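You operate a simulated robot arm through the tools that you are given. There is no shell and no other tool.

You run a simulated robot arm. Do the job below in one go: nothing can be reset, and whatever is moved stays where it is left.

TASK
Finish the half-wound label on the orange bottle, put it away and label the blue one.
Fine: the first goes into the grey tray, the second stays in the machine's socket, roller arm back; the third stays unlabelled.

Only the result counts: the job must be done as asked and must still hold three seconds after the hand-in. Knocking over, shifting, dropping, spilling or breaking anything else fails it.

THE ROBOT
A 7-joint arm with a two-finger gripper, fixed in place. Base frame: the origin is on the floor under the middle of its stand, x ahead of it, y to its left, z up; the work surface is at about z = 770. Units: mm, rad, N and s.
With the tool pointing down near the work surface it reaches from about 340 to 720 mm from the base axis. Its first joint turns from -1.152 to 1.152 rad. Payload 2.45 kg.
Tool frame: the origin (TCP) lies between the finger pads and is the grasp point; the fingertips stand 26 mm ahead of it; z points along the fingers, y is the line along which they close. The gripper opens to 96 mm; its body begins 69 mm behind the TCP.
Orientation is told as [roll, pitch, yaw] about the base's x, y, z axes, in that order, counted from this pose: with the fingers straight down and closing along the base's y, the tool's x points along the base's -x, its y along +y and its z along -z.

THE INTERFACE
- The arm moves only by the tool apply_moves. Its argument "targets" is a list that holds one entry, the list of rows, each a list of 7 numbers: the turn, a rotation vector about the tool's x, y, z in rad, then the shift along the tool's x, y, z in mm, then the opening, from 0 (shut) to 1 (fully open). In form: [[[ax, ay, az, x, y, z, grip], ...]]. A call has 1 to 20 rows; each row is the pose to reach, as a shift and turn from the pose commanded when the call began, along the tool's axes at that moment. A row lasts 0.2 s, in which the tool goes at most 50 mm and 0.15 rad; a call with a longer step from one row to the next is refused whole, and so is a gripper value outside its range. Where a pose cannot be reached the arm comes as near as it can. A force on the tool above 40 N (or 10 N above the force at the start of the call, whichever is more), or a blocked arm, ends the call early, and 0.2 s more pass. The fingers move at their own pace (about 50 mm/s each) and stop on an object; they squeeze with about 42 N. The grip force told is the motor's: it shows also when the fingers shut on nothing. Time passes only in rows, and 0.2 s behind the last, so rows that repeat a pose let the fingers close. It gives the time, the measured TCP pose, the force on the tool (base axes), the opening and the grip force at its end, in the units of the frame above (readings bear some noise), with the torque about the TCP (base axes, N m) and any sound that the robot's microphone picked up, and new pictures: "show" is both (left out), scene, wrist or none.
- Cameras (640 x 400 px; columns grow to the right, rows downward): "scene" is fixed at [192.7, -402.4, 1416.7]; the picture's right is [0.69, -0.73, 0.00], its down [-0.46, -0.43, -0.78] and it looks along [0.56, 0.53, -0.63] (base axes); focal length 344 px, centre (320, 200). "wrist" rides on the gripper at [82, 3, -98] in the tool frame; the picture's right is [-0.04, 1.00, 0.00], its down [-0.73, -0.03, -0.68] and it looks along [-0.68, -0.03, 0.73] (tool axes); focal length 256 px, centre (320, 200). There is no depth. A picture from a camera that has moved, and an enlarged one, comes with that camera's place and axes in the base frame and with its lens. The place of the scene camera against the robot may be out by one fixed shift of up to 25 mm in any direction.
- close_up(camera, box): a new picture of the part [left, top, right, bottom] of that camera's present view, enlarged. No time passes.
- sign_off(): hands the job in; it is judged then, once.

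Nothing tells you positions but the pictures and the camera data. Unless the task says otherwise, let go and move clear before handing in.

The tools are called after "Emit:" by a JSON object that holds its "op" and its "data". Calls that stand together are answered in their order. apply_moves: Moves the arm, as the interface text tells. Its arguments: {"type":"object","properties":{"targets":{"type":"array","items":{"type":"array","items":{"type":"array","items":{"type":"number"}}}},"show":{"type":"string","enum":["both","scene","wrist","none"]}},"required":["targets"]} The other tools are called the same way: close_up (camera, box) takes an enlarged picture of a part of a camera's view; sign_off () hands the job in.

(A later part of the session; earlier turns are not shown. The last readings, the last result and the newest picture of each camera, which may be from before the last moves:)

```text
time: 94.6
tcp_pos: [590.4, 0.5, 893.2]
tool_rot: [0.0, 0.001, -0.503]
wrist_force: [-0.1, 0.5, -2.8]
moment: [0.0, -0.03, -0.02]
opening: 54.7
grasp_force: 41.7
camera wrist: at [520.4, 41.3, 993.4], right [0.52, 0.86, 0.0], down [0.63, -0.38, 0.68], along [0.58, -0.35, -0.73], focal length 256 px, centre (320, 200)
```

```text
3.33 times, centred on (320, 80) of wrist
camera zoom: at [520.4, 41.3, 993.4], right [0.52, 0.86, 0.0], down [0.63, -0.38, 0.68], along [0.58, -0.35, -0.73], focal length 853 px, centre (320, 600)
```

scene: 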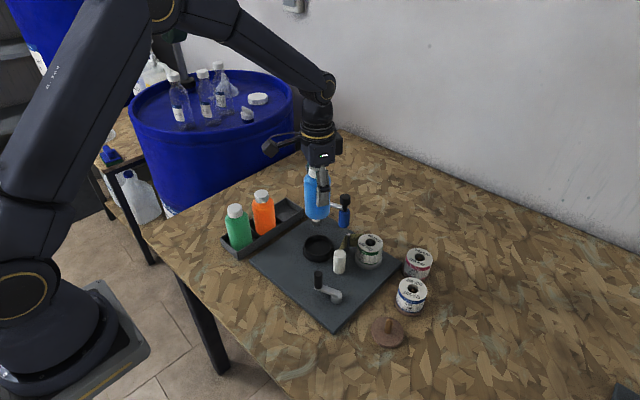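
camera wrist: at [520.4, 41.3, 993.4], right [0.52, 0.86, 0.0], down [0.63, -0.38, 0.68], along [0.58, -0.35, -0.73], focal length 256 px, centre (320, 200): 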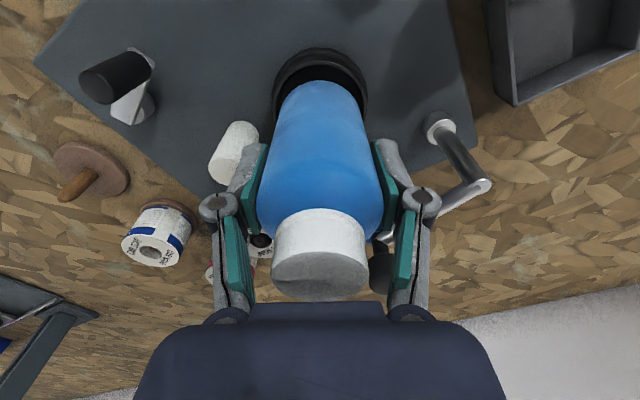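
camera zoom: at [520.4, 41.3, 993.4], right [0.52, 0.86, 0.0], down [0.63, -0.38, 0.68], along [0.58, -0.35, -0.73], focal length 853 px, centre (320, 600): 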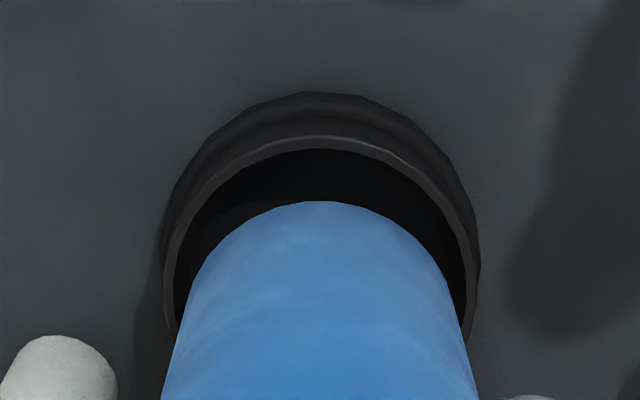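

Alignment is within about a millimetre in both views. Lowering into the cup slowly.

Emit:
{"op": "apply_moves", "data": {"targets": [[[0, 0, 0, 0, 0, 8, 0.2], [0, 0, 0, 0, 0, 16, 0.2], [0, 0, 0, 0, 0, 22, 0.2], [0, 0, 0, 0, 0, 26, 0.2], [0, 0, 0, 0, 0, 26, 0.2]]], "show": "none"}}

Emit:
{"op": "close_up", "data": {"camera": "scene", "box": [280, 205, 360, 275]}}

```text
time: 95.8
tcp_pos: [587.6, -0.6, 867.4]
tool_rot: [-0.002, 0.0, -0.503]
wrist_force: [0.1, 0.4, -1.5]
moment: [0.0, 0.02, 0.0]
opening: 54.7
grasp_force: 41.8
```

```text
5.71 times, centred on (320, 240) of scene
camera zoom: at [192.8, -402.4, 1416.7], right [0.69, -0.73, 0.0], down [-0.46, -0.43, -0.78], along [0.56, 0.53, -0.63], focal length 1965 px, centre (320, -29)
```

zoom: 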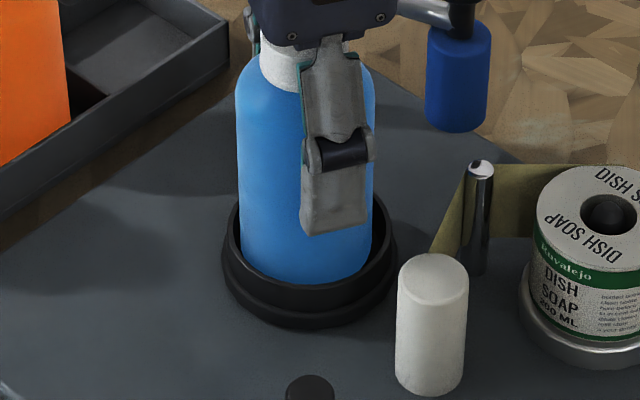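

Emit:
{"op": "apply_moves", "data": {"targets": [[[0, 0, 0, 0, 0, 2, 0.2], [0, 0, 0, 0, 0, 4, 0.2], [0, 0, 0, 0, 0, 4, 0.2]]], "show": "none"}}

```text
time: 96.6
tcp_pos: [589.6, -0.9, 863.3]
tool_rot: [-0.001, -0.001, -0.503]
wrist_force: [0.0, 0.7, -2.5]
moment: [0.0, 0.02, -0.03]
opening: 54.8
grasp_force: 42.4
```

Emit:
{"op": "apply_moves", "data": {"targets": [[[0, 0, 0, 0, 0, 1.5, 0.2], [0, 0, 0, 0, 0, 2.5, 0.2], [0, 0, 0, 0, 0, 2.5, 0.2]]], "show": "none"}}

```text
time: 97.4
tcp_pos: [589.0, 0.0, 863.7]
tool_rot: [0.0, -0.001, -0.501]
wrist_force: [-3.2, 0.6, 15.7]
moment: [0.0, 0.46, 0.02]
opening: 54.5
grasp_force: 41.9
```

The bottle has reached the socket floor. Easing off and releasing.

Emit:
{"op": "apply_moves", "data": {"targets": [[[0, 0, 0, 0, 0, -1.2, 0.2], [0, 0, 0, 0, 0, -1.2, 0.65], [0, 0, 0, 0, 0, -1.2, 0.75], [0, 0, 0, 0, 0, -1.2, 0.75]]], "show": "both"}}

Emit:
{"op": "close_up", "data": {"camera": "scene", "box": [280, 205, 360, 275]}}

```text
time: 98.4
tcp_pos: [589.6, -0.5, 863.2]
tool_rot: [0.001, 0.001, -0.503]
wrist_force: [-0.8, -0.2, -0.5]
moment: [0.01, 0.03, 0.02]
opening: 71.9
grasp_force: 0.1
camera wrist: at [519.6, 41.1, 962.4], right [0.52, 0.86, 0.0], down [0.63, -0.38, 0.68], along [0.58, -0.35, -0.73], focal length 256 px, centre (320, 200)
```

scene: 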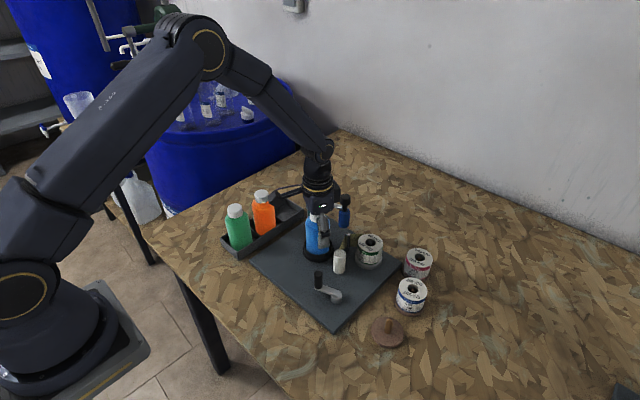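
wrist: 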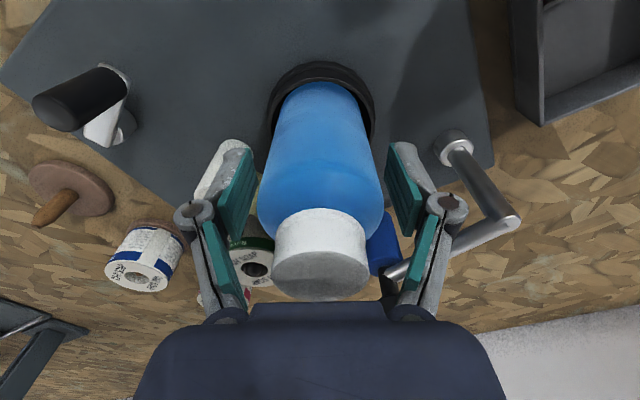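

```text
5.71 times, centred on (320, 240) of scene
camera zoom: at [192.7, -402.4, 1416.7], right [0.69, -0.73, 0.0], down [-0.46, -0.43, -0.78], along [0.56, 0.53, -0.63], focal length 1965 px, centre (320, -29)
```

zoom: 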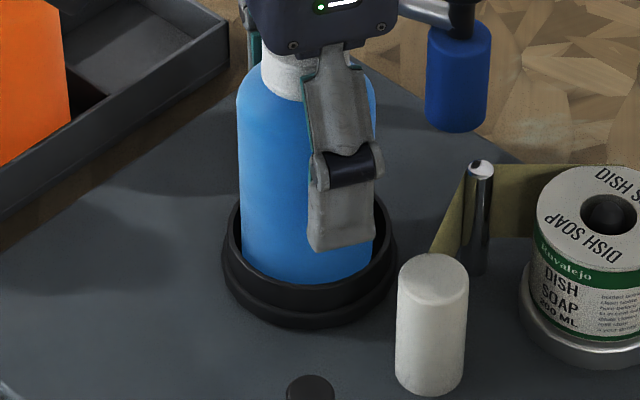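

The blue bottle is seated in the socket. I'll lift clear, go to the roller arm's bar again and straddle it as before.

Emit:
{"op": "apply_moves", "data": {"targets": [[[0, 0, 0, 0, 0, -45, 0.75], [0, 0, 0, 0, 0, -90, 0.75], [0, 0, 0, 0, 0, -135, 0.75], [0, 0, 0.143, -9.6, 10.7, -140, 0.65], [0, 0, 0.286, -19.2, 21.4, -140, 0.55], [0, 0, 0.429, -28.8, 32.1, -140, 0.45], [0, 0, 0.572, -38.4, 42.8, -140, 0.4], [0, 0, 0.715, -48, 53.5, -140, 0.4], [0, 0, 0.858, -57.6, 64.2, -140, 0.4], [0, 0, 0.858, -57.6, 64.2, -100, 0.4], [0, 0, 0.858, -57.6, 64.2, -100, 0.4]]], "show": "both"}}

Emit:
{"op": "close_up", "data": {"camera": "scene", "box": [270, 180, 370, 270]}}

```text
time: 100.8
tcp_pos: [670.1, 29.1, 962.0]
tool_rot: [0.0, 0.001, -1.361]
wrist_force: [-0.2, -0.1, -1.0]
moment: [-0.03, 0.0, 0.01]
opening: 38.3
grasp_force: 0.0
camera wrist: at [657.4, 109.4, 1061.6], right [0.99, 0.17, 0.0], down [0.12, -0.72, 0.68], along [0.11, -0.67, -0.73], focal length 256 px, centre (320, 200)
```

scene: 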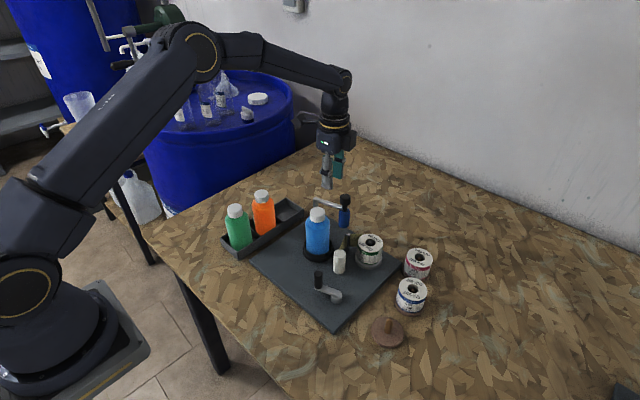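
wrist: 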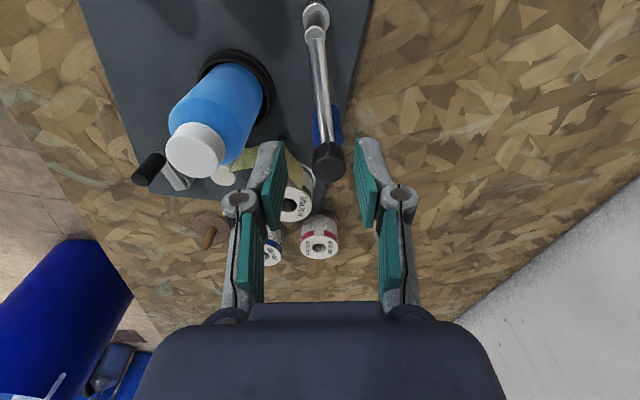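

```text
4.44 times, centred on (320, 225) of scene
camera zoom: at [192.7, -402.4, 1416.7], right [0.69, -0.73, 0.0], down [-0.46, -0.43, -0.78], along [0.56, 0.53, -0.63], focal length 1528 px, centre (320, 89)
```

zoom: 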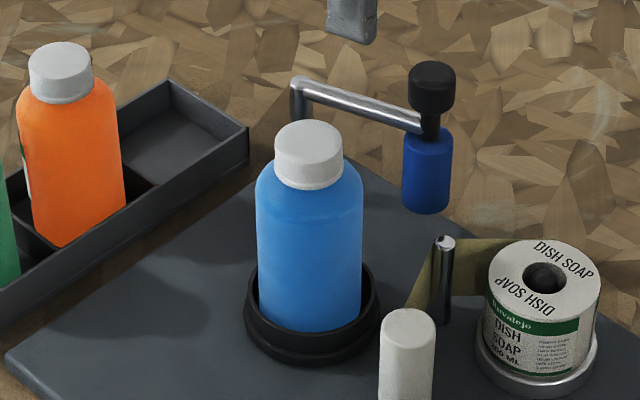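

The blue bottle stands straight and the bar is centred. I'll lower over the bar and swing the roller toward the blue bottle with the same motion as before.

Emit:
{"op": "apply_moves", "data": {"targets": [[[0, 0, 0, 0, 0, 40, 0.4], [0, 0, 0, 0, 0, 79, 0.4], [0, 0, 0, 0, 0, 79, 0.21], [0, 0, 0.0873, 0.2, -4.46, 79, 0.21], [0, 0, 0.1745, 0.78, -8.89, 79, 0.21], [0, 0, 0.2618, 1.74, -13.25, 79, 0.21], [0, 0, 0.3491, 3.09, -17.51, 79, 0.21], [0, 0, 0.4363, 4.8, -21.64, 79, 0.21], [0, 0, 0.5236, 6.86, -25.6, 79, 0.21], [0, 0, 0.5736, 8.21, -27.78, 79, 0.21], [0, 0, 0.6236, 9.65, -29.9, 79, 0.21], [0, 0, 0.6736, 11.2, -31.9, 79, 0.21], [0, 0, 0.6736, 11.2, -31.9, 79, 0.21]]], "show": "both"}}

Emit:
{"op": "close_up", "data": {"camera": "wrist", "box": [220, 100, 440, 300]}}

```text
time: 103.6
tcp_pos: [637.0, 31.4, 884.3]
tool_rot: [-0.001, 0.001, -2.035]
wrist_force: [1.8, -0.5, -0.2]
moment: [0.0, -0.04, 0.03]
opening: 21.3
grasp_force: 1.0
camera wrist: at [677.1, 103.4, 983.9], right [0.88, -0.48, 0.0], down [-0.35, -0.64, 0.68], along [-0.33, -0.59, -0.73], focal length 256 px, centre (320, 200)
```

scene: 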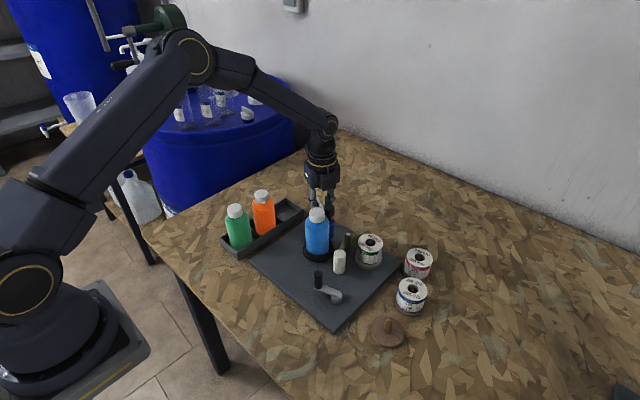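
wrist: 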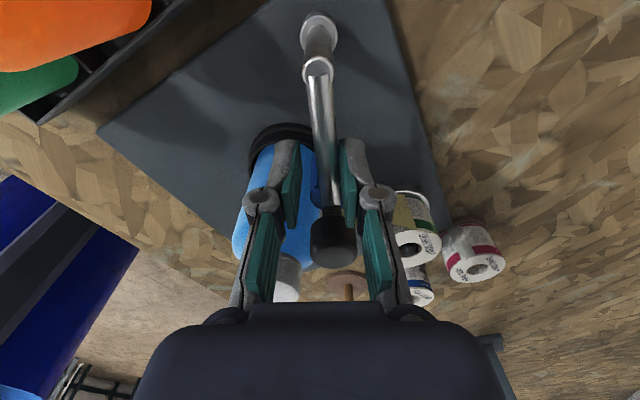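

```text
2.00 times, centred on (330, 200) of wrist
camera zoom: at [677.1, 103.4, 983.9], right [0.88, -0.48, 0.0], down [-0.35, -0.64, 0.68], along [-0.33, -0.59, -0.73], focal length 512 px, centre (300, 200)
```

zoom: 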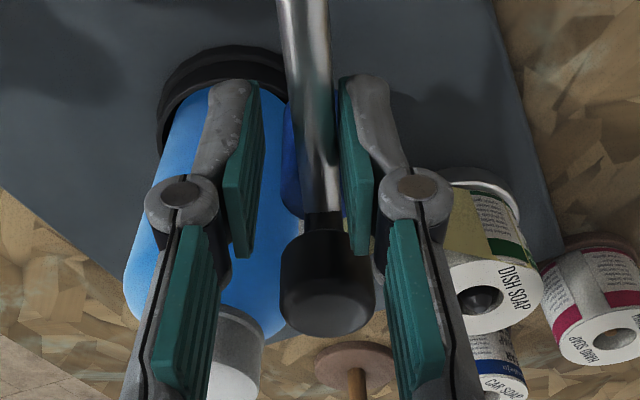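

Emit:
{"op": "apply_moves", "data": {"targets": [[[0, 0, 0.03, 0.02, -1.54, 0, 0.21], [0, 0, 0.06, 0.09, -3.07, 0, 0.21], [0, 0, 0.06, 0.09, -3.07, 0, 0.21]]], "show": "none"}}

```text
time: 104.4
tcp_pos: [636.2, 34.8, 883.6]
tool_rot: [0.004, 0.002, -2.095]
wrist_force: [10.1, -0.4, 2.1]
moment: [-0.02, -0.21, 0.18]
opening: 26.5
grasp_force: 4.6
```

The roller is pressing on the blue bottle. I'll open, lift off and check that it stays in contact.

Emit:
{"op": "apply_moves", "data": {"targets": [[[0, 0, 0, 0, 0, 0, 0.4], [0, 0, 0, 0, 0, 0, 0.45], [0, 0, 0, 0, 0, -40, 0.45], [0, 0, 0, 0, 0, -85, 0.45], [0, 0, 0, 0, 0, -130, 0.45], [0, 0, 0, 0, 0, -130, 0.45]]], "show": "both"}}

Emit:
{"op": "close_up", "data": {"camera": "scene", "box": [270, 180, 370, 270]}}

Emit:
{"op": "close_up", "data": {"camera": "wrist", "box": [220, 0, 440, 180]}}

```text
time: 105.8
tcp_pos: [635.1, 33.9, 1013.7]
tool_rot: [0.001, -0.001, -2.094]
wrist_force: [0.1, -0.1, 0.2]
moment: [-0.03, 0.02, -0.02]
opening: 43.3
grasp_force: 0.1
camera wrist: at [678.4, 102.2, 1113.6], right [0.85, -0.53, 0.0], down [-0.39, -0.62, 0.68], along [-0.36, -0.57, -0.73], focal length 256 px, centre (320, 200)
```

scene: 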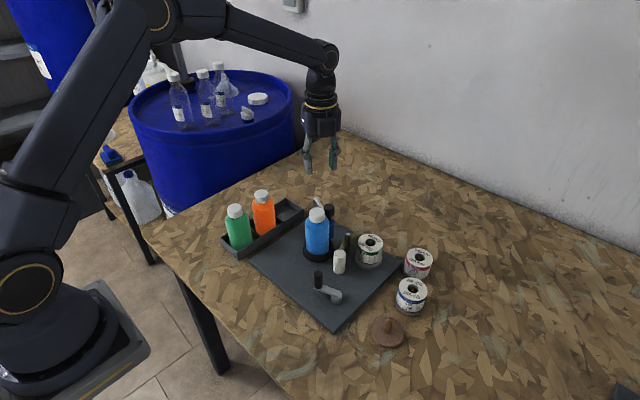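
wrist: 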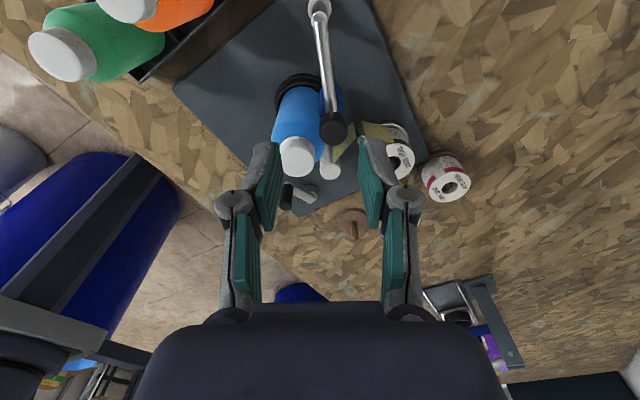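

```text
4.44 times, centred on (320, 225) of scene
camera zoom: at [192.7, -402.4, 1416.7], right [0.69, -0.73, 0.0], down [-0.46, -0.43, -0.78], along [0.56, 0.53, -0.63], focal length 1528 px, centre (320, 89)
```

zoom: 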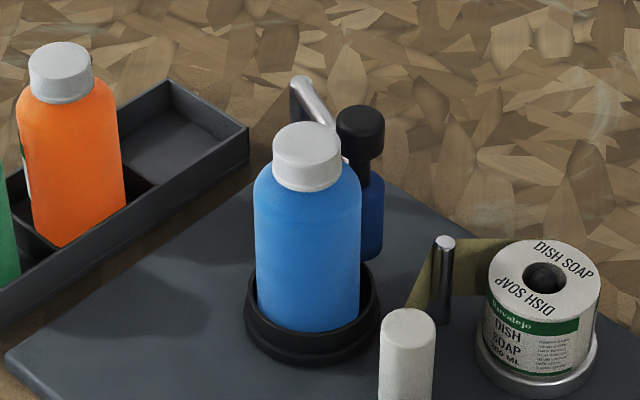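

```text
2.22 times, centred on (330, 90) of wrist
camera zoom: at [678.4, 102.2, 1113.6], right [0.85, -0.53, 0.0], down [-0.39, -0.62, 0.68], along [-0.36, -0.57, -0.73], focal length 569 px, centre (298, 444)
```

zoom: 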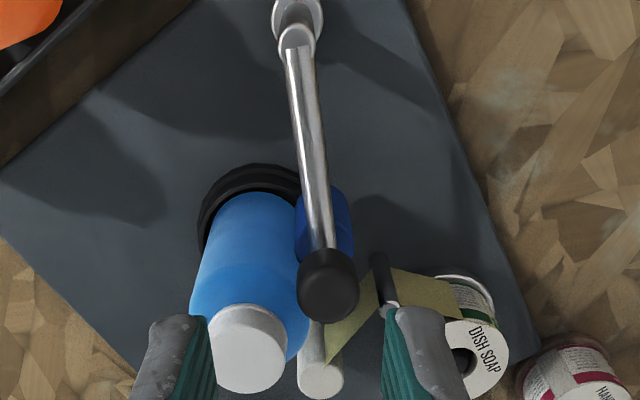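

The roller holds against the blue bottle. Now I'll go to the crank handle, near (501, -85), with the wrist angled to stay clear of the white roller.

Emit:
{"op": "apply_moves", "data": {"targets": [[[0, 0, -0.1441, -9.4, -3.1, 0, 0.42], [0, 0, -0.2882, -18.9, -6.3, 0, 0.42], [0, 0, -0.4323, -28.3, -9.4, 0, 0.42], [0, 0, -0.5764, -37.8, -12.5, 0, 0.42], [0, 0, -0.7206, -47.2, -15.7, 0, 0.42], [0, 0, -0.8647, -56.7, -18.8, 0, 0.42], [0, 0, -1.0088, -66.1, -21.9, 0, 0.42], [0, 0, -1.1529, -75.6, -25.1, 0, 0.42], [0, 0, -1.297, -85, -28.2, 0, 0.42], [0, 0, -1.4411, -94.4, -31.3, 0, 0.42], [0, 0, -1.5852, -103.9, -34.5, 0, 0.42], [0, 0, -1.7293, -113.3, -37.6, 0, 0.42], [0, 0, -1.8734, -122.8, -40.7, 0, 0.42], [0, 0, -2.0176, -132.2, -43.9, 0, 0.42], [0, 0, -2.1617, -141.7, -47, 5, 0.42], [0, 0, -2.3058, -151.1, -50.1, 15, 0.42], [0, 0, -2.4499, -160.6, -53.3, 30, 0.42], [0, 0, -2.594, -170, -56.4, 50, 0.42], [0, 0, -2.594, -170, -56.4, 90, 0.42], [0, 0, -2.594, -170, -56.4, 90, 0.42]]], "show": "wrist"}}

Emit:
{"op": "close_up", "data": {"camera": "wrist", "box": [230, 60, 410, 240]}}

```text
time: 110.0
tcp_pos: [500.3, -84.1, 923.7]
tool_rot: [0.0, 0.001, 0.501]
wrist_force: [-0.2, -0.4, 0.4]
moment: [0.03, 0.01, 0.01]
opening: 40.5
grasp_force: 0.1
camera wrist: at [427.1, -120.6, 1023.4], right [-0.45, 0.9, 0.0], down [0.66, 0.33, 0.68], along [0.61, 0.3, -0.73], focal length 256 px, centre (320, 200)
```

wrist: 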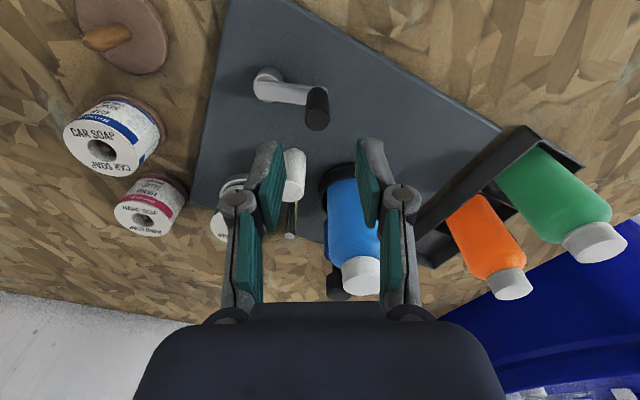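

```text
2.22 times, centred on (320, 150) of wrist
camera zoom: at [427.1, -120.6, 1023.4], right [-0.45, 0.9, 0.0], down [0.66, 0.33, 0.68], along [0.61, 0.3, -0.73], focal length 569 px, centre (320, 311)
```

zoom: 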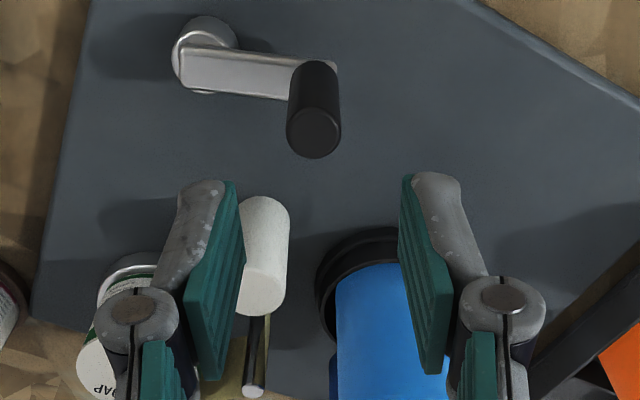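

Emit:
{"op": "apply_moves", "data": {"targets": [[[0, 0, 0, 0, -2, 40, 0.42], [0, 0, 0, 0, -2, 78, 0.42], [0, 0, 0, 0, -2, 78, 0.2], [0, 0, 0, 0, -2, 78, 0], [0, 0, 0, 0, -2, 78, 0]]], "show": "wrist"}}

```text
time: 111.2
tcp_pos: [500.1, -85.3, 847.8]
tool_rot: [0.001, 0.001, 0.5]
wrist_force: [3.8, -2.4, -7.7]
moment: [0.04, -0.32, 0.08]
opening: 17.2
grasp_force: 40.6
camera wrist: at [427.0, -122.8, 946.5], right [-0.44, 0.9, 0.0], down [0.66, 0.33, 0.68], along [0.61, 0.3, -0.73], focal length 256 px, centre (320, 200)
```

wrist: 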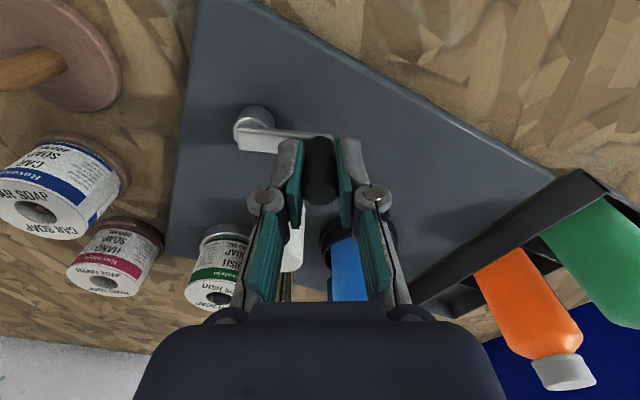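

Gripped. Cranking the first 72° counter-clockwise for the blue bottle.

Emit:
{"op": "apply_moves", "data": {"targets": [[[0, 0, 0, 8.92, -0.07, 0, 0], [0, 0, 0, 17.64, -2.01, 0, 0], [0, 0, 0, 25.76, -5.71, 0, 0], [0, 0, 0, 32.94, -11.02, 0, 0], [0, 0, 0, 38.85, -17.7, 0, 0], [0, 0, 0, 43.25, -25.48, 0, 0], [0, 0, 0, 43.25, -25.48, 0, 0]]], "show": "wrist"}}

```text
time: 112.8
tcp_pos: [472.2, -130.0, 845.9]
tool_rot: [0.007, 0.01, 0.498]
wrist_force: [-21.3, 0.6, -18.2]
moment: [-0.09, 0.6, 0.12]
opening: 17.4
grasp_force: 42.9
camera wrist: at [399.7, -167.2, 945.3], right [-0.44, 0.9, 0.01], down [0.67, 0.32, 0.67], along [0.6, 0.3, -0.74], focal length 256 px, centre (320, 200)
```

wrist: 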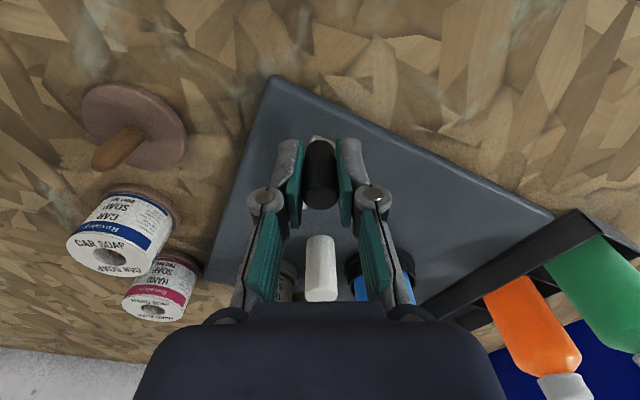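

The crank radius is slightly larger than assumed; I've refined the circle to centre (516, -125) with radius 43.3. I'll relax the grip, re-centre and continue another 72°.

Emit:
{"op": "apply_moves", "data": {"targets": [[[0, 0, 0, 1.5, 0.3, 0, 0.27], [0, 0, 0, 3.1, 0.56, 0, 0.27], [0, 0, 0, 3.1, 0.56, 0, 0], [0, 0, 0, 3.1, 0.56, 0, 0], [0, 0, 0, 5.7, -8.1, 0, 0], [0, 0, 0, 6.4, -17.1, 0, 0], [0, 0, 0, 5.2, -26.1, 0, 0], [0, 0, 0, 2.2, -34.7, 0, 0], [0, 0, 0, -2.55, -42.4, 0, 0], [0, 0, 0, -8.8, -48.9, 0, 0], [0, 0, 0, -8.8, -48.9, 0, 0]]], "show": "wrist"}}

```text
time: 115.2
tcp_pos: [506.5, -169.2, 845.7]
tool_rot: [0.0, 0.002, 0.5]
wrist_force: [-6.8, 5.6, -6.8]
moment: [0.13, 0.25, 0.38]
opening: 17.8
grasp_force: 42.8
camera wrist: at [434.0, -205.1, 944.9], right [-0.44, 0.9, 0.0], down [0.66, 0.33, 0.68], along [0.61, 0.3, -0.73], focal length 256 px, centre (320, 200)
```

wrist: 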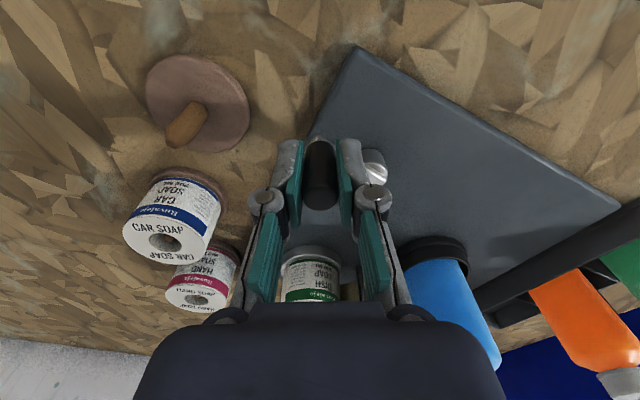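

Forces are low now. Relaxing the grip briefly, then continuing another 72°.

Emit:
{"op": "apply_moves", "data": {"targets": [[[0, 0, 0, 0, 0, 0, 0.27], [0, 0, 0, 0, 0, 0, 0], [0, 0, 0, 0, 0, 0, 0], [0, 0, 0, -7.46, -5.12, 0, 0], [0, 0, 0, -15.82, -8.59, 0, 0], [0, 0, 0, -24.72, -10.24, 0, 0], [0, 0, 0, -33.77, -10.0, 0, 0], [0, 0, 0, -42.57, -7.88, 0, 0], [0, 0, 0, -50.74, -3.99, 0, 0], [0, 0, 0, -50.74, -3.99, 0, 0]]], "show": "wrist"}}

```text
time: 117.4
tcp_pos: [550.6, -148.6, 844.3]
tool_rot: [0.005, 0.003, 0.501]
wrist_force: [-19.8, 2.7, 4.2]
moment: [-0.17, 0.76, 0.34]
opening: 17.3
grasp_force: 42.3
camera wrist: at [479.3, -184.7, 945.4], right [-0.44, 0.9, 0.0], down [0.66, 0.33, 0.67], along [0.6, 0.3, -0.74], focal length 256 px, centre (320, 200)
```

wrist: 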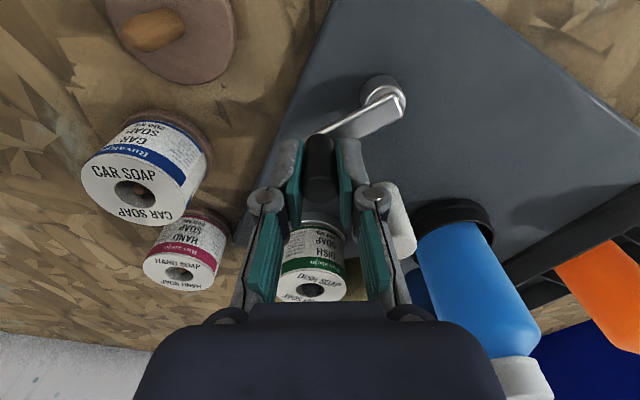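

Emit:
{"op": "close_up", "data": {"camera": "wrist", "box": [250, 90, 390, 230]}}

```text
2.86 times, centred on (320, 160) of wrist
camera zoom: at [479.3, -184.7, 945.4], right [-0.44, 0.9, 0.0], down [0.66, 0.33, 0.67], along [0.6, 0.3, -0.74], focal length 731 px, centre (320, 314)
```

zoom: 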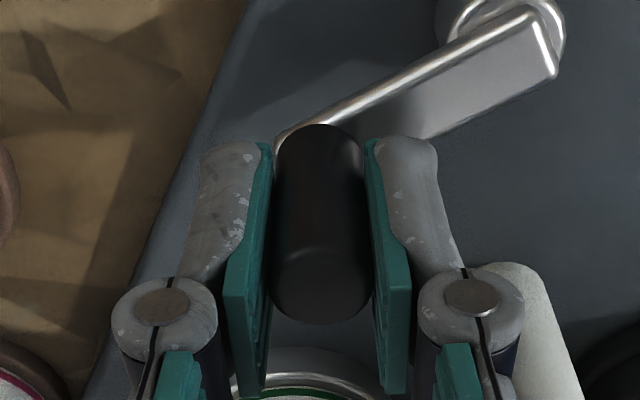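

The handle sits about 3–5 mm off-centre along the pads. I'll release, re-centre and continue the next 72°.

Emit:
{"op": "apply_moves", "data": {"targets": [[[0, 0, 0, 2.5, 0, 0, 0.27], [0, 0, 0, 5.5, 0, 0, 0.27], [0, 0, 0, 5.5, 0, 0, 0], [0, 0, 0, 5.5, 0, 0, 0], [0, 0, 0, -1.69, 5.47, 0, 0], [0, 0, 0, -7.57, 12.32, 0, 0], [0, 0, 0, -11.91, 20.24, 0, 0], [0, 0, 0, -14.51, 28.89, 0, 0], [0, 0, 0, -15.25, 37.89, 0, 0], [0, 0, 0, -14.1, 46.85, 0, 0], [0, 0, 0, -14.1, 46.85, 0, 0]]], "show": "wrist"}}

Emit:
{"op": "close_up", "data": {"camera": "wrist", "box": [250, 90, 390, 230]}}

```text
time: 119.8
tcp_pos: [545.3, -99.0, 846.3]
tool_rot: [-0.003, -0.002, 0.501]
wrist_force: [9.2, -7.0, 12.1]
moment: [-0.09, -0.24, 0.42]
opening: 17.3
grasp_force: 42.7
camera wrist: at [471.9, -137.2, 945.7], right [-0.44, 0.9, 0.0], down [0.66, 0.33, 0.68], along [0.61, 0.3, -0.73], focal length 256 px, centre (320, 200)
```

wrist: 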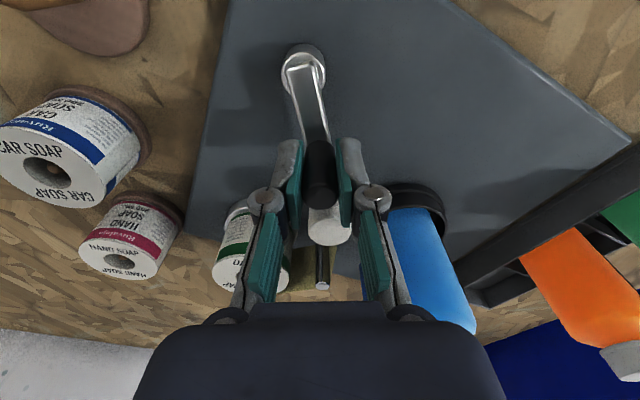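

```text
2.86 times, centred on (320, 160) of wrist
camera zoom: at [471.9, -137.2, 945.7], right [-0.44, 0.9, 0.0], down [0.66, 0.33, 0.68], along [0.61, 0.3, -0.73], focal length 731 px, centre (320, 314)
```

zoom: 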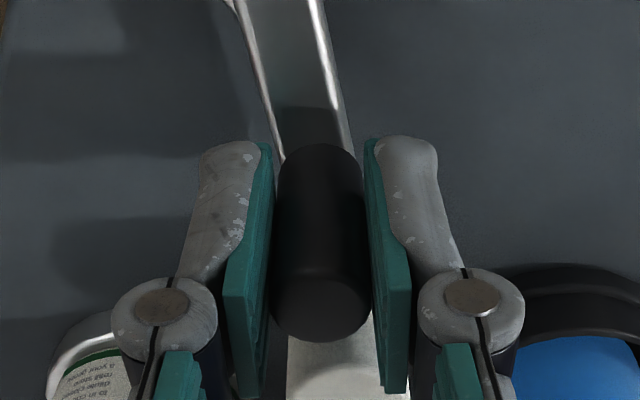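

The label should be largely on by now, after about 290° of crank. I'll release and check from the back-left.

Emit:
{"op": "apply_moves", "data": {"targets": [[[0, 0, 0, 0, 0, 0, 0.45], [0, 0, 0, 0, 0, -40, 0.45], [0, 0, 0.1412, -8.5, 6.7, -75, 0.6], [0, 0, 0.2825, -17.1, 13.3, -105, 0.7], [0, 0, 0.4237, -25.6, 20, -130, 0.8], [0, 0, 0.5649, -34.1, 26.7, -133, 0.9], [0, 0, 0.7062, -42.6, 33.3, -136, 1], [0, 0, 0.8474, -51.2, 40, -139, 1], [0, 0, 0.9886, -59.7, 46.7, -142, 1], [0, 0, 1.1299, -68.2, 53.3, -145, 1], [0, 0, 1.2711, -76.8, 60, -148, 1], [0, 0, 1.4124, -85.3, 66.6, -151, 1], [0, 0, 1.5536, -93.8, 73.3, -153, 1], [0, 0, 1.6948, -102.4, 80, -156, 1], [0, 0, 1.8361, -110.9, 86.6, -158, 1], [0, 0, 1.9773, -119.4, 93.3, -160, 1], [0, 0, 2.1185, -127.9, 100, -162, 1], [0, 0, 2.2598, -136.5, 106.6, -164, 1], [0, 0, 2.401, -145, 113.3, -165, 1], [0, 0, 2.401, -145, 113.3, -165, 1]]], "show": "wrist"}}

Emit:
{"op": "close_up", "data": {"camera": "wrist", "box": [290, 95, 370, 175]}}

Emit:
{"op": "close_up", "data": {"camera": "scene", "box": [280, 180, 400, 280]}}

```text
time: 124.0
tcp_pos: [616.2, 71.6, 1011.6]
tool_rot: [0.002, -0.001, -1.903]
wrist_force: [-0.1, 0.3, -0.6]
moment: [0.0, 0.01, -0.02]
opening: 96.0
grasp_force: 0.1
camera wrist: at [646.1, 145.9, 1110.0], right [0.93, -0.36, 0.0], down [-0.27, -0.68, 0.68], along [-0.25, -0.63, -0.73], focal length 256 px, centre (320, 200)
```

wrist: 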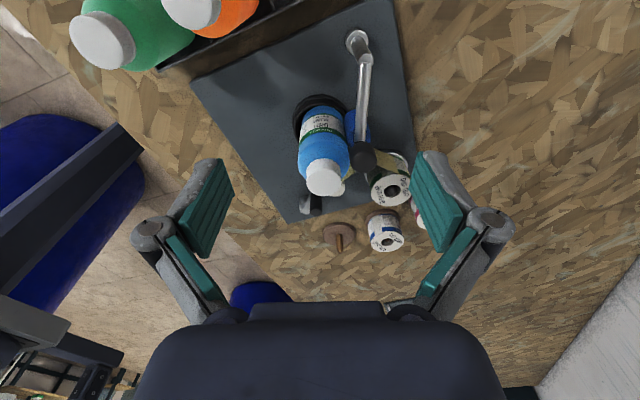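

```text
5.00 times, centred on (330, 135) of wrist
camera zoom: at [646.1, 145.9, 1110.0], right [0.93, -0.36, 0.0], down [-0.27, -0.68, 0.68], along [-0.25, -0.63, -0.73], focal length 1280 px, centre (270, 525)
```

zoom: 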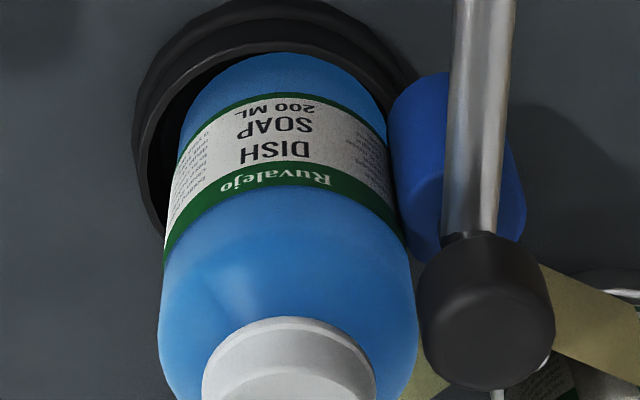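

```text
4.00 times, centred on (340, 230) of scene
camera zoom: at [192.7, -402.4, 1416.7], right [0.69, -0.73, 0.0], down [-0.46, -0.43, -0.78], along [0.56, 0.53, -0.63], focal length 1375 px, centre (240, 80)
```

zoom: 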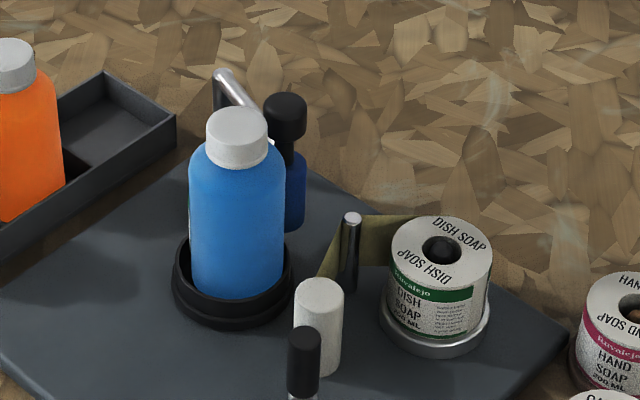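

The blue bottle's label is nearly complete; only the last few millimetres of its left column remain. I'll return to the handle for about 42° more.

Emit:
{"op": "apply_moves", "data": {"targets": [[[0, 0, -0.1414, -10.8, -0.7, 0, 0.9], [0, 0, -0.2828, -21.7, -1.3, 0, 0.8], [0, 0, -0.4242, -32.5, -2, 0, 0.7], [0, 0, -0.5656, -43.4, -2.7, 0, 0.6], [0, 0, -0.7071, -54.2, -3.4, 0, 0.42], [0, 0, -0.8485, -65.1, -4, 0, 0.42], [0, 0, -0.9899, -75.9, -4.7, 0, 0.42], [0, 0, -1.1313, -86.8, -5.4, 0, 0.42], [0, 0, -1.2727, -97.6, -6, 5, 0.42], [0, 0, -1.4141, -108.5, -6.7, 10, 0.42], [0, 0, -1.5555, -119.3, -7.4, 15, 0.42], [0, 0, -1.6969, -130.2, -8, 20, 0.42], [0, 0, -1.8384, -141, -8.7, 25, 0.42], [0, 0, -1.9798, -151.9, -9.4, 30, 0.42], [0, 0, -2.1212, -162.7, -10.1, 37, 0.42], [0, 0, -2.2626, -173.6, -10.7, 44, 0.42], [0, 0, -2.404, -184.4, -11.4, 52, 0.42], [0, 0, -2.404, -184.4, -11.4, 96, 0.42], [0, 0, -2.404, -184.4, -11.4, 96, 0.42]]], "show": "wrist"}}

Emit:
{"op": "close_up", "data": {"camera": "wrist", "box": [230, 60, 410, 240]}}

```text
time: 128.0
tcp_pos: [544.3, -100.1, 916.4]
tool_rot: [0.001, -0.001, 0.504]
wrist_force: [0.7, 0.2, -0.6]
moment: [-0.03, -0.02, 0.01]
opening: 40.5
grasp_force: 0.2
camera wrist: at [471.9, -138.1, 1015.6], right [-0.45, 0.89, 0.0], down [0.66, 0.33, 0.68], along [0.61, 0.3, -0.73], focal length 256 px, centre (320, 200)
```

wrist: 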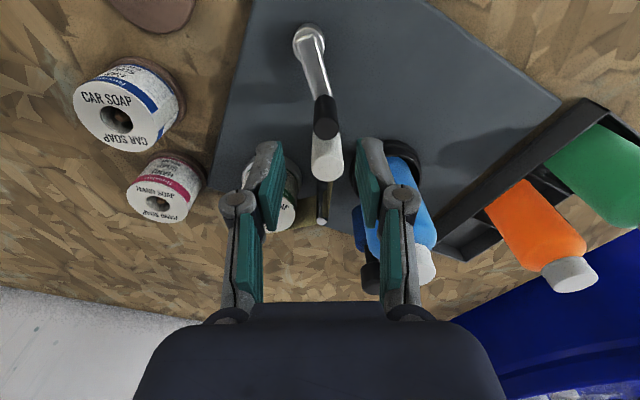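

```text
2.22 times, centred on (320, 150) of wrist
camera zoom: at [471.9, -138.1, 1015.6], right [-0.45, 0.89, 0.0], down [0.66, 0.33, 0.68], along [0.61, 0.3, -0.73], focal length 569 px, centre (320, 311)
```

zoom: 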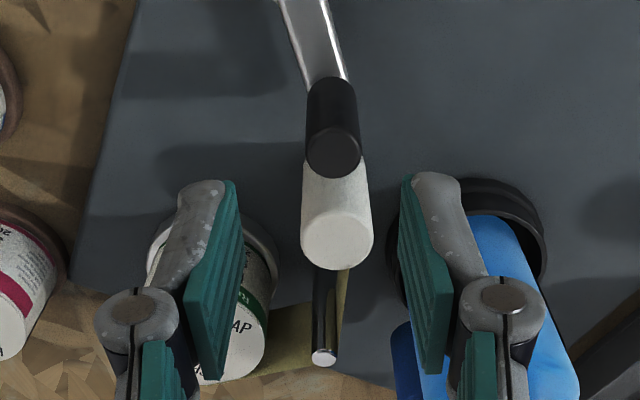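

Emit:
{"op": "apply_moves", "data": {"targets": [[[0, 0, 0, -2.5, 3.5, 40, 0.42], [0, 0, 0, -2.5, 3.5, 71, 0.42], [0, 0, 0, -2.5, 3.5, 71, 0.2], [0, 0, 0, -2.5, 3.5, 71, 0], [0, 0, 0, -2.5, 3.5, 71, 0], [0, 0, 0, 0.16, 10.95, 71, 0], [0, 0, 0, 4.13, 17.79, 71, 0], [0, 0, 0, 9.28, 23.78, 71, 0], [0, 0, 0, 15.43, 28.74, 71, 0], [0, 0, 0, 15.43, 28.74, 71, 0]]], "show": "wrist"}}

```text
time: 130.2
tcp_pos: [519.0, -83.1, 845.6]
tool_rot: [-0.001, 0.002, 0.501]
wrist_force: [5.4, -6.9, 8.7]
moment: [-0.26, -0.04, 0.28]
opening: 17.5
grasp_force: 43.7
camera wrist: at [445.9, -120.4, 944.5], right [-0.45, 0.89, 0.0], down [0.66, 0.33, 0.68], along [0.61, 0.3, -0.73], focal length 256 px, centre (320, 200)
```

wrist: 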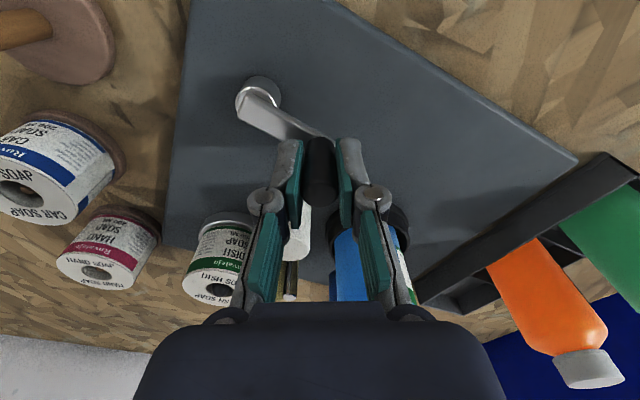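

Cranked about 42° more. Releasing and checking the label again.

Emit:
{"op": "apply_moves", "data": {"targets": [[[0, 0, 0, 0, 0, 0, 0.45], [0, 0, 0, 0, 0, -40, 0.45], [0, 0, 0.1412, -9.5, 5.1, -75, 0.6], [0, 0, 0.2825, -18.9, 10.3, -105, 0.7], [0, 0, 0.4237, -28.4, 15.4, -130, 0.8], [0, 0, 0.5649, -37.8, 20.6, -133, 0.9], [0, 0, 0.7062, -47.3, 25.7, -136, 1], [0, 0, 0.8474, -56.8, 30.9, -139, 1], [0, 0, 0.9886, -66.2, 36, -142, 1], [0, 0, 1.1299, -75.7, 41.2, -145, 1], [0, 0, 1.2711, -85.1, 46.3, -148, 1], [0, 0, 1.4124, -94.6, 51.5, -151, 1], [0, 0, 1.5536, -104, 56.6, -153, 1], [0, 0, 1.6948, -113.5, 61.8, -156, 1], [0, 0, 1.8361, -123, 66.9, -158, 1], [0, 0, 1.9773, -132.4, 72, -160, 1], [0, 0, 2.1185, -141.9, 77.2, -162, 1], [0, 0, 2.2598, -151.3, 82.4, -164, 1], [0, 0, 2.401, -160.8, 87.5, -165, 1], [0, 0, 2.401, -160.8, 87.5, -165, 1]]], "show": "wrist"}}

Emit:
{"op": "close_up", "data": {"camera": "wrist", "box": [290, 95, 370, 175]}}

Emit:
{"op": "close_up", "data": {"camera": "scene", "box": [280, 180, 400, 280]}}

```text
time: 134.4
tcp_pos: [616.1, 71.1, 1008.7]
tool_rot: [0.0, -0.001, -1.901]
wrist_force: [0.0, -0.1, -0.3]
moment: [0.01, 0.0, 0.01]
opening: 95.7
grasp_force: 0.0
camera wrist: at [646.4, 147.1, 1108.5], right [0.93, -0.36, 0.0], down [-0.26, -0.68, 0.68], along [-0.25, -0.63, -0.73], focal length 256 px, centre (320, 200)
```

wrist: 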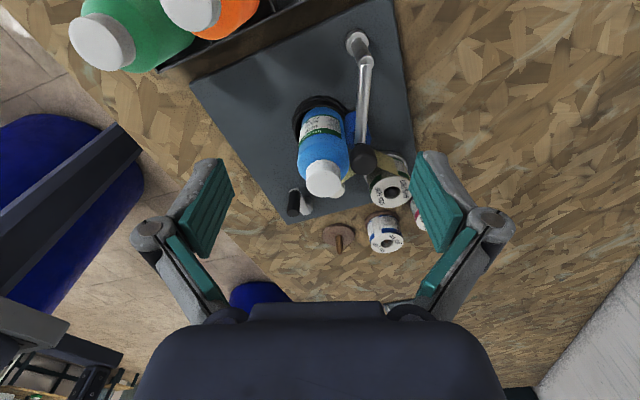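

```text
5.00 times, centred on (330, 135) of wrist
camera zoom: at [646.4, 147.1, 1108.5], right [0.93, -0.36, 0.0], down [-0.26, -0.68, 0.68], along [-0.25, -0.63, -0.73], focal length 1280 px, centre (270, 525)
```

zoom: 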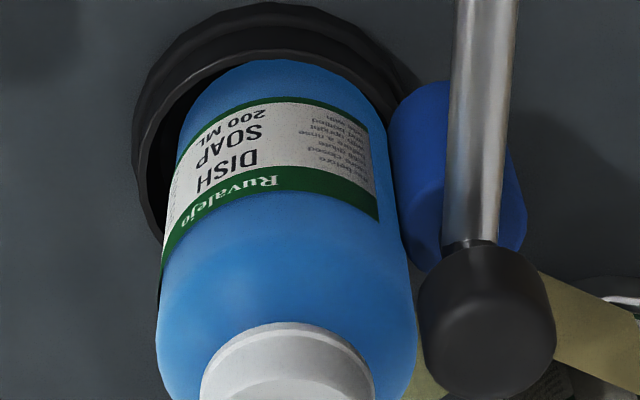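

```text
4.00 times, centred on (340, 230) of scene
camera zoom: at [192.7, -402.4, 1416.7], right [0.69, -0.73, 0.0], down [-0.46, -0.43, -0.78], along [0.56, 0.53, -0.63], focal length 1375 px, centre (240, 80)
```

zoom: 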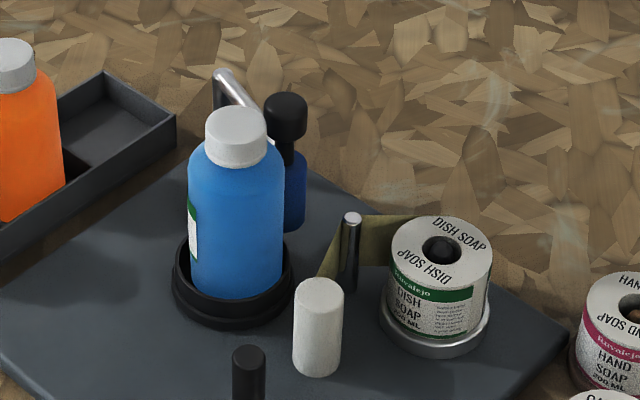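

The blue bottle's label is complete too: its trailing edge is visible, with bare blue before the roller, the same as the orange one. Now I'll move over the bar to swing the roller arm back.

Emit:
{"op": "apply_moves", "data": {"targets": [[[0, 0, 0.04, -10, 12.7, 0, 0.8], [0, 0, 0.08, -20, 25.4, 0, 0.6], [0, 0, 0.114, -29.8, 38.1, 0, 0.4], [0, 0, 0.114, -29.8, 38.1, 0, 0.4], [0, 0, 0.114, -29.8, 38.1, 0, 0.4]]], "show": "wrist"}}

```text
time: 135.6
tcp_pos: [641.4, 30.6, 1009.3]
tool_rot: [0.0, 0.0, -2.011]
wrist_force: [-0.5, 0.1, 0.1]
moment: [0.0, -0.01, 0.01]
opening: 38.3
grasp_force: 0.0
camera wrist: at [681.4, 102.4, 1108.2], right [0.89, -0.46, 0.0], down [-0.34, -0.65, 0.68], along [-0.31, -0.6, -0.73], focal length 256 px, centre (320, 200)
```

wrist: 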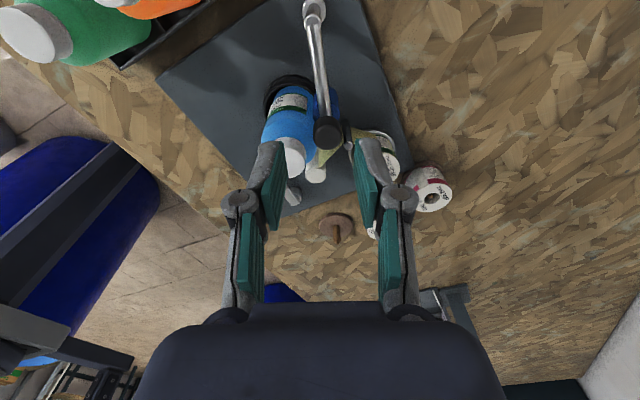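

Emit:
{"op": "apply_moves", "data": {"targets": [[[0, 0, 0, 0, 0, 45, 0.4], [0, 0, 0, 0, 0, 90, 0.4], [0, 0, 0, 0, 0, 126, 0.4], [0, 0, 0, 0, 0, 126, 0.4]]], "show": "wrist"}}

```text
time: 136.6
tcp_pos: [645.6, 32.0, 882.7]
tool_rot: [0.001, 0.0, -2.012]
wrist_force: [-0.1, 0.5, -0.4]
moment: [-0.01, 0.01, 0.02]
opening: 38.4
grasp_force: 0.1
camera wrist: at [684.0, 104.5, 981.8], right [0.89, -0.46, 0.0], down [-0.34, -0.65, 0.68], along [-0.31, -0.6, -0.73], focal length 256 px, centre (320, 200)
```

wrist: 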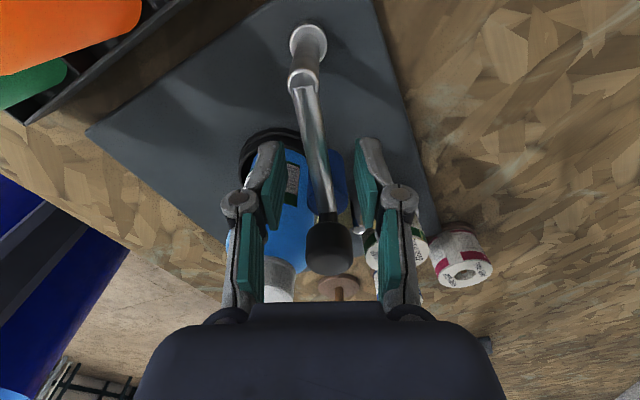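

The bar is between the fingers. Swinging the roller arm back to its parked place.

Emit:
{"op": "apply_moves", "data": {"targets": [[[0, 0, 0, 0, 0, 0, 0.21], [0, 0, -0.0929, 0.64, 4.65, 0, 0.21], [0, 0, -0.1857, 1.71, 9.21, 0, 0.21], [0, 0, -0.2786, 3.21, 13.65, 0, 0.21], [0, 0, -0.3714, 5.1, 17.94, 0, 0.21], [0, 0, -0.4643, 7.39, 22.03, 0, 0.21], [0, 0, -0.5571, 10.04, 25.9, 0, 0.21], [0, 0, -0.65, 13.04, 29.5, 0, 0.21], [0, 0, -0.65, 13.04, 29.5, 0, 0.21]]], "show": "both"}}

Emit:
{"op": "close_up", "data": {"camera": "scene", "box": [290, 180, 410, 280]}}

```text
time: 138.6
tcp_pos: [675.7, 29.0, 882.6]
tool_rot: [0.0, 0.0, -1.359]
wrist_force: [-0.1, -0.4, -0.5]
moment: [0.0, 0.0, 0.01]
opening: 20.0
grasp_force: 0.1
camera wrist: at [662.4, 109.0, 982.4], right [0.99, 0.17, 0.0], down [0.12, -0.72, 0.68], along [0.12, -0.67, -0.73], focal length 256 px, centre (320, 200)
```

scene: 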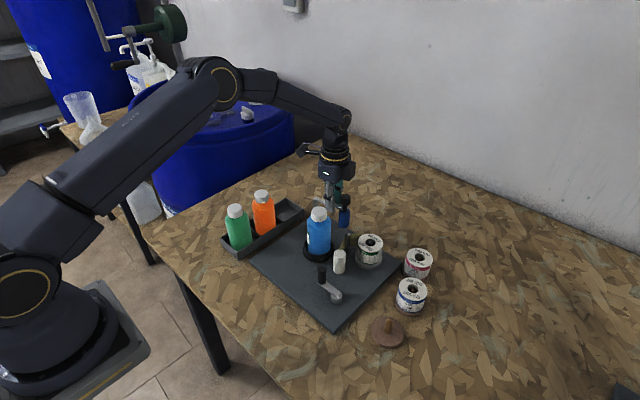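
wrist: 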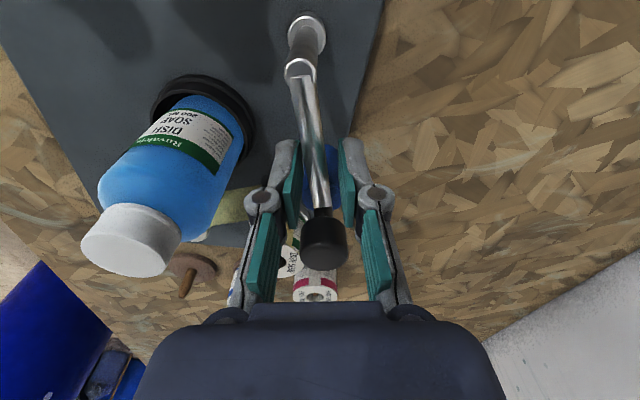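

```text
4.00 times, centred on (350, 230) of scene
camera zoom: at [192.7, -402.4, 1416.7], right [0.69, -0.73, 0.0], down [-0.46, -0.43, -0.78], along [0.56, 0.53, -0.63], focal length 1375 px, centre (200, 80)
```

zoom: 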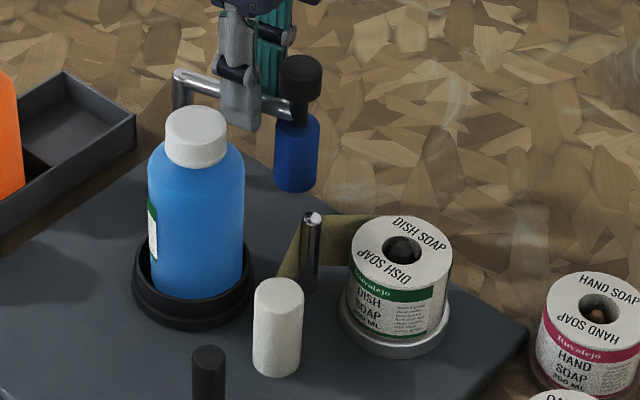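

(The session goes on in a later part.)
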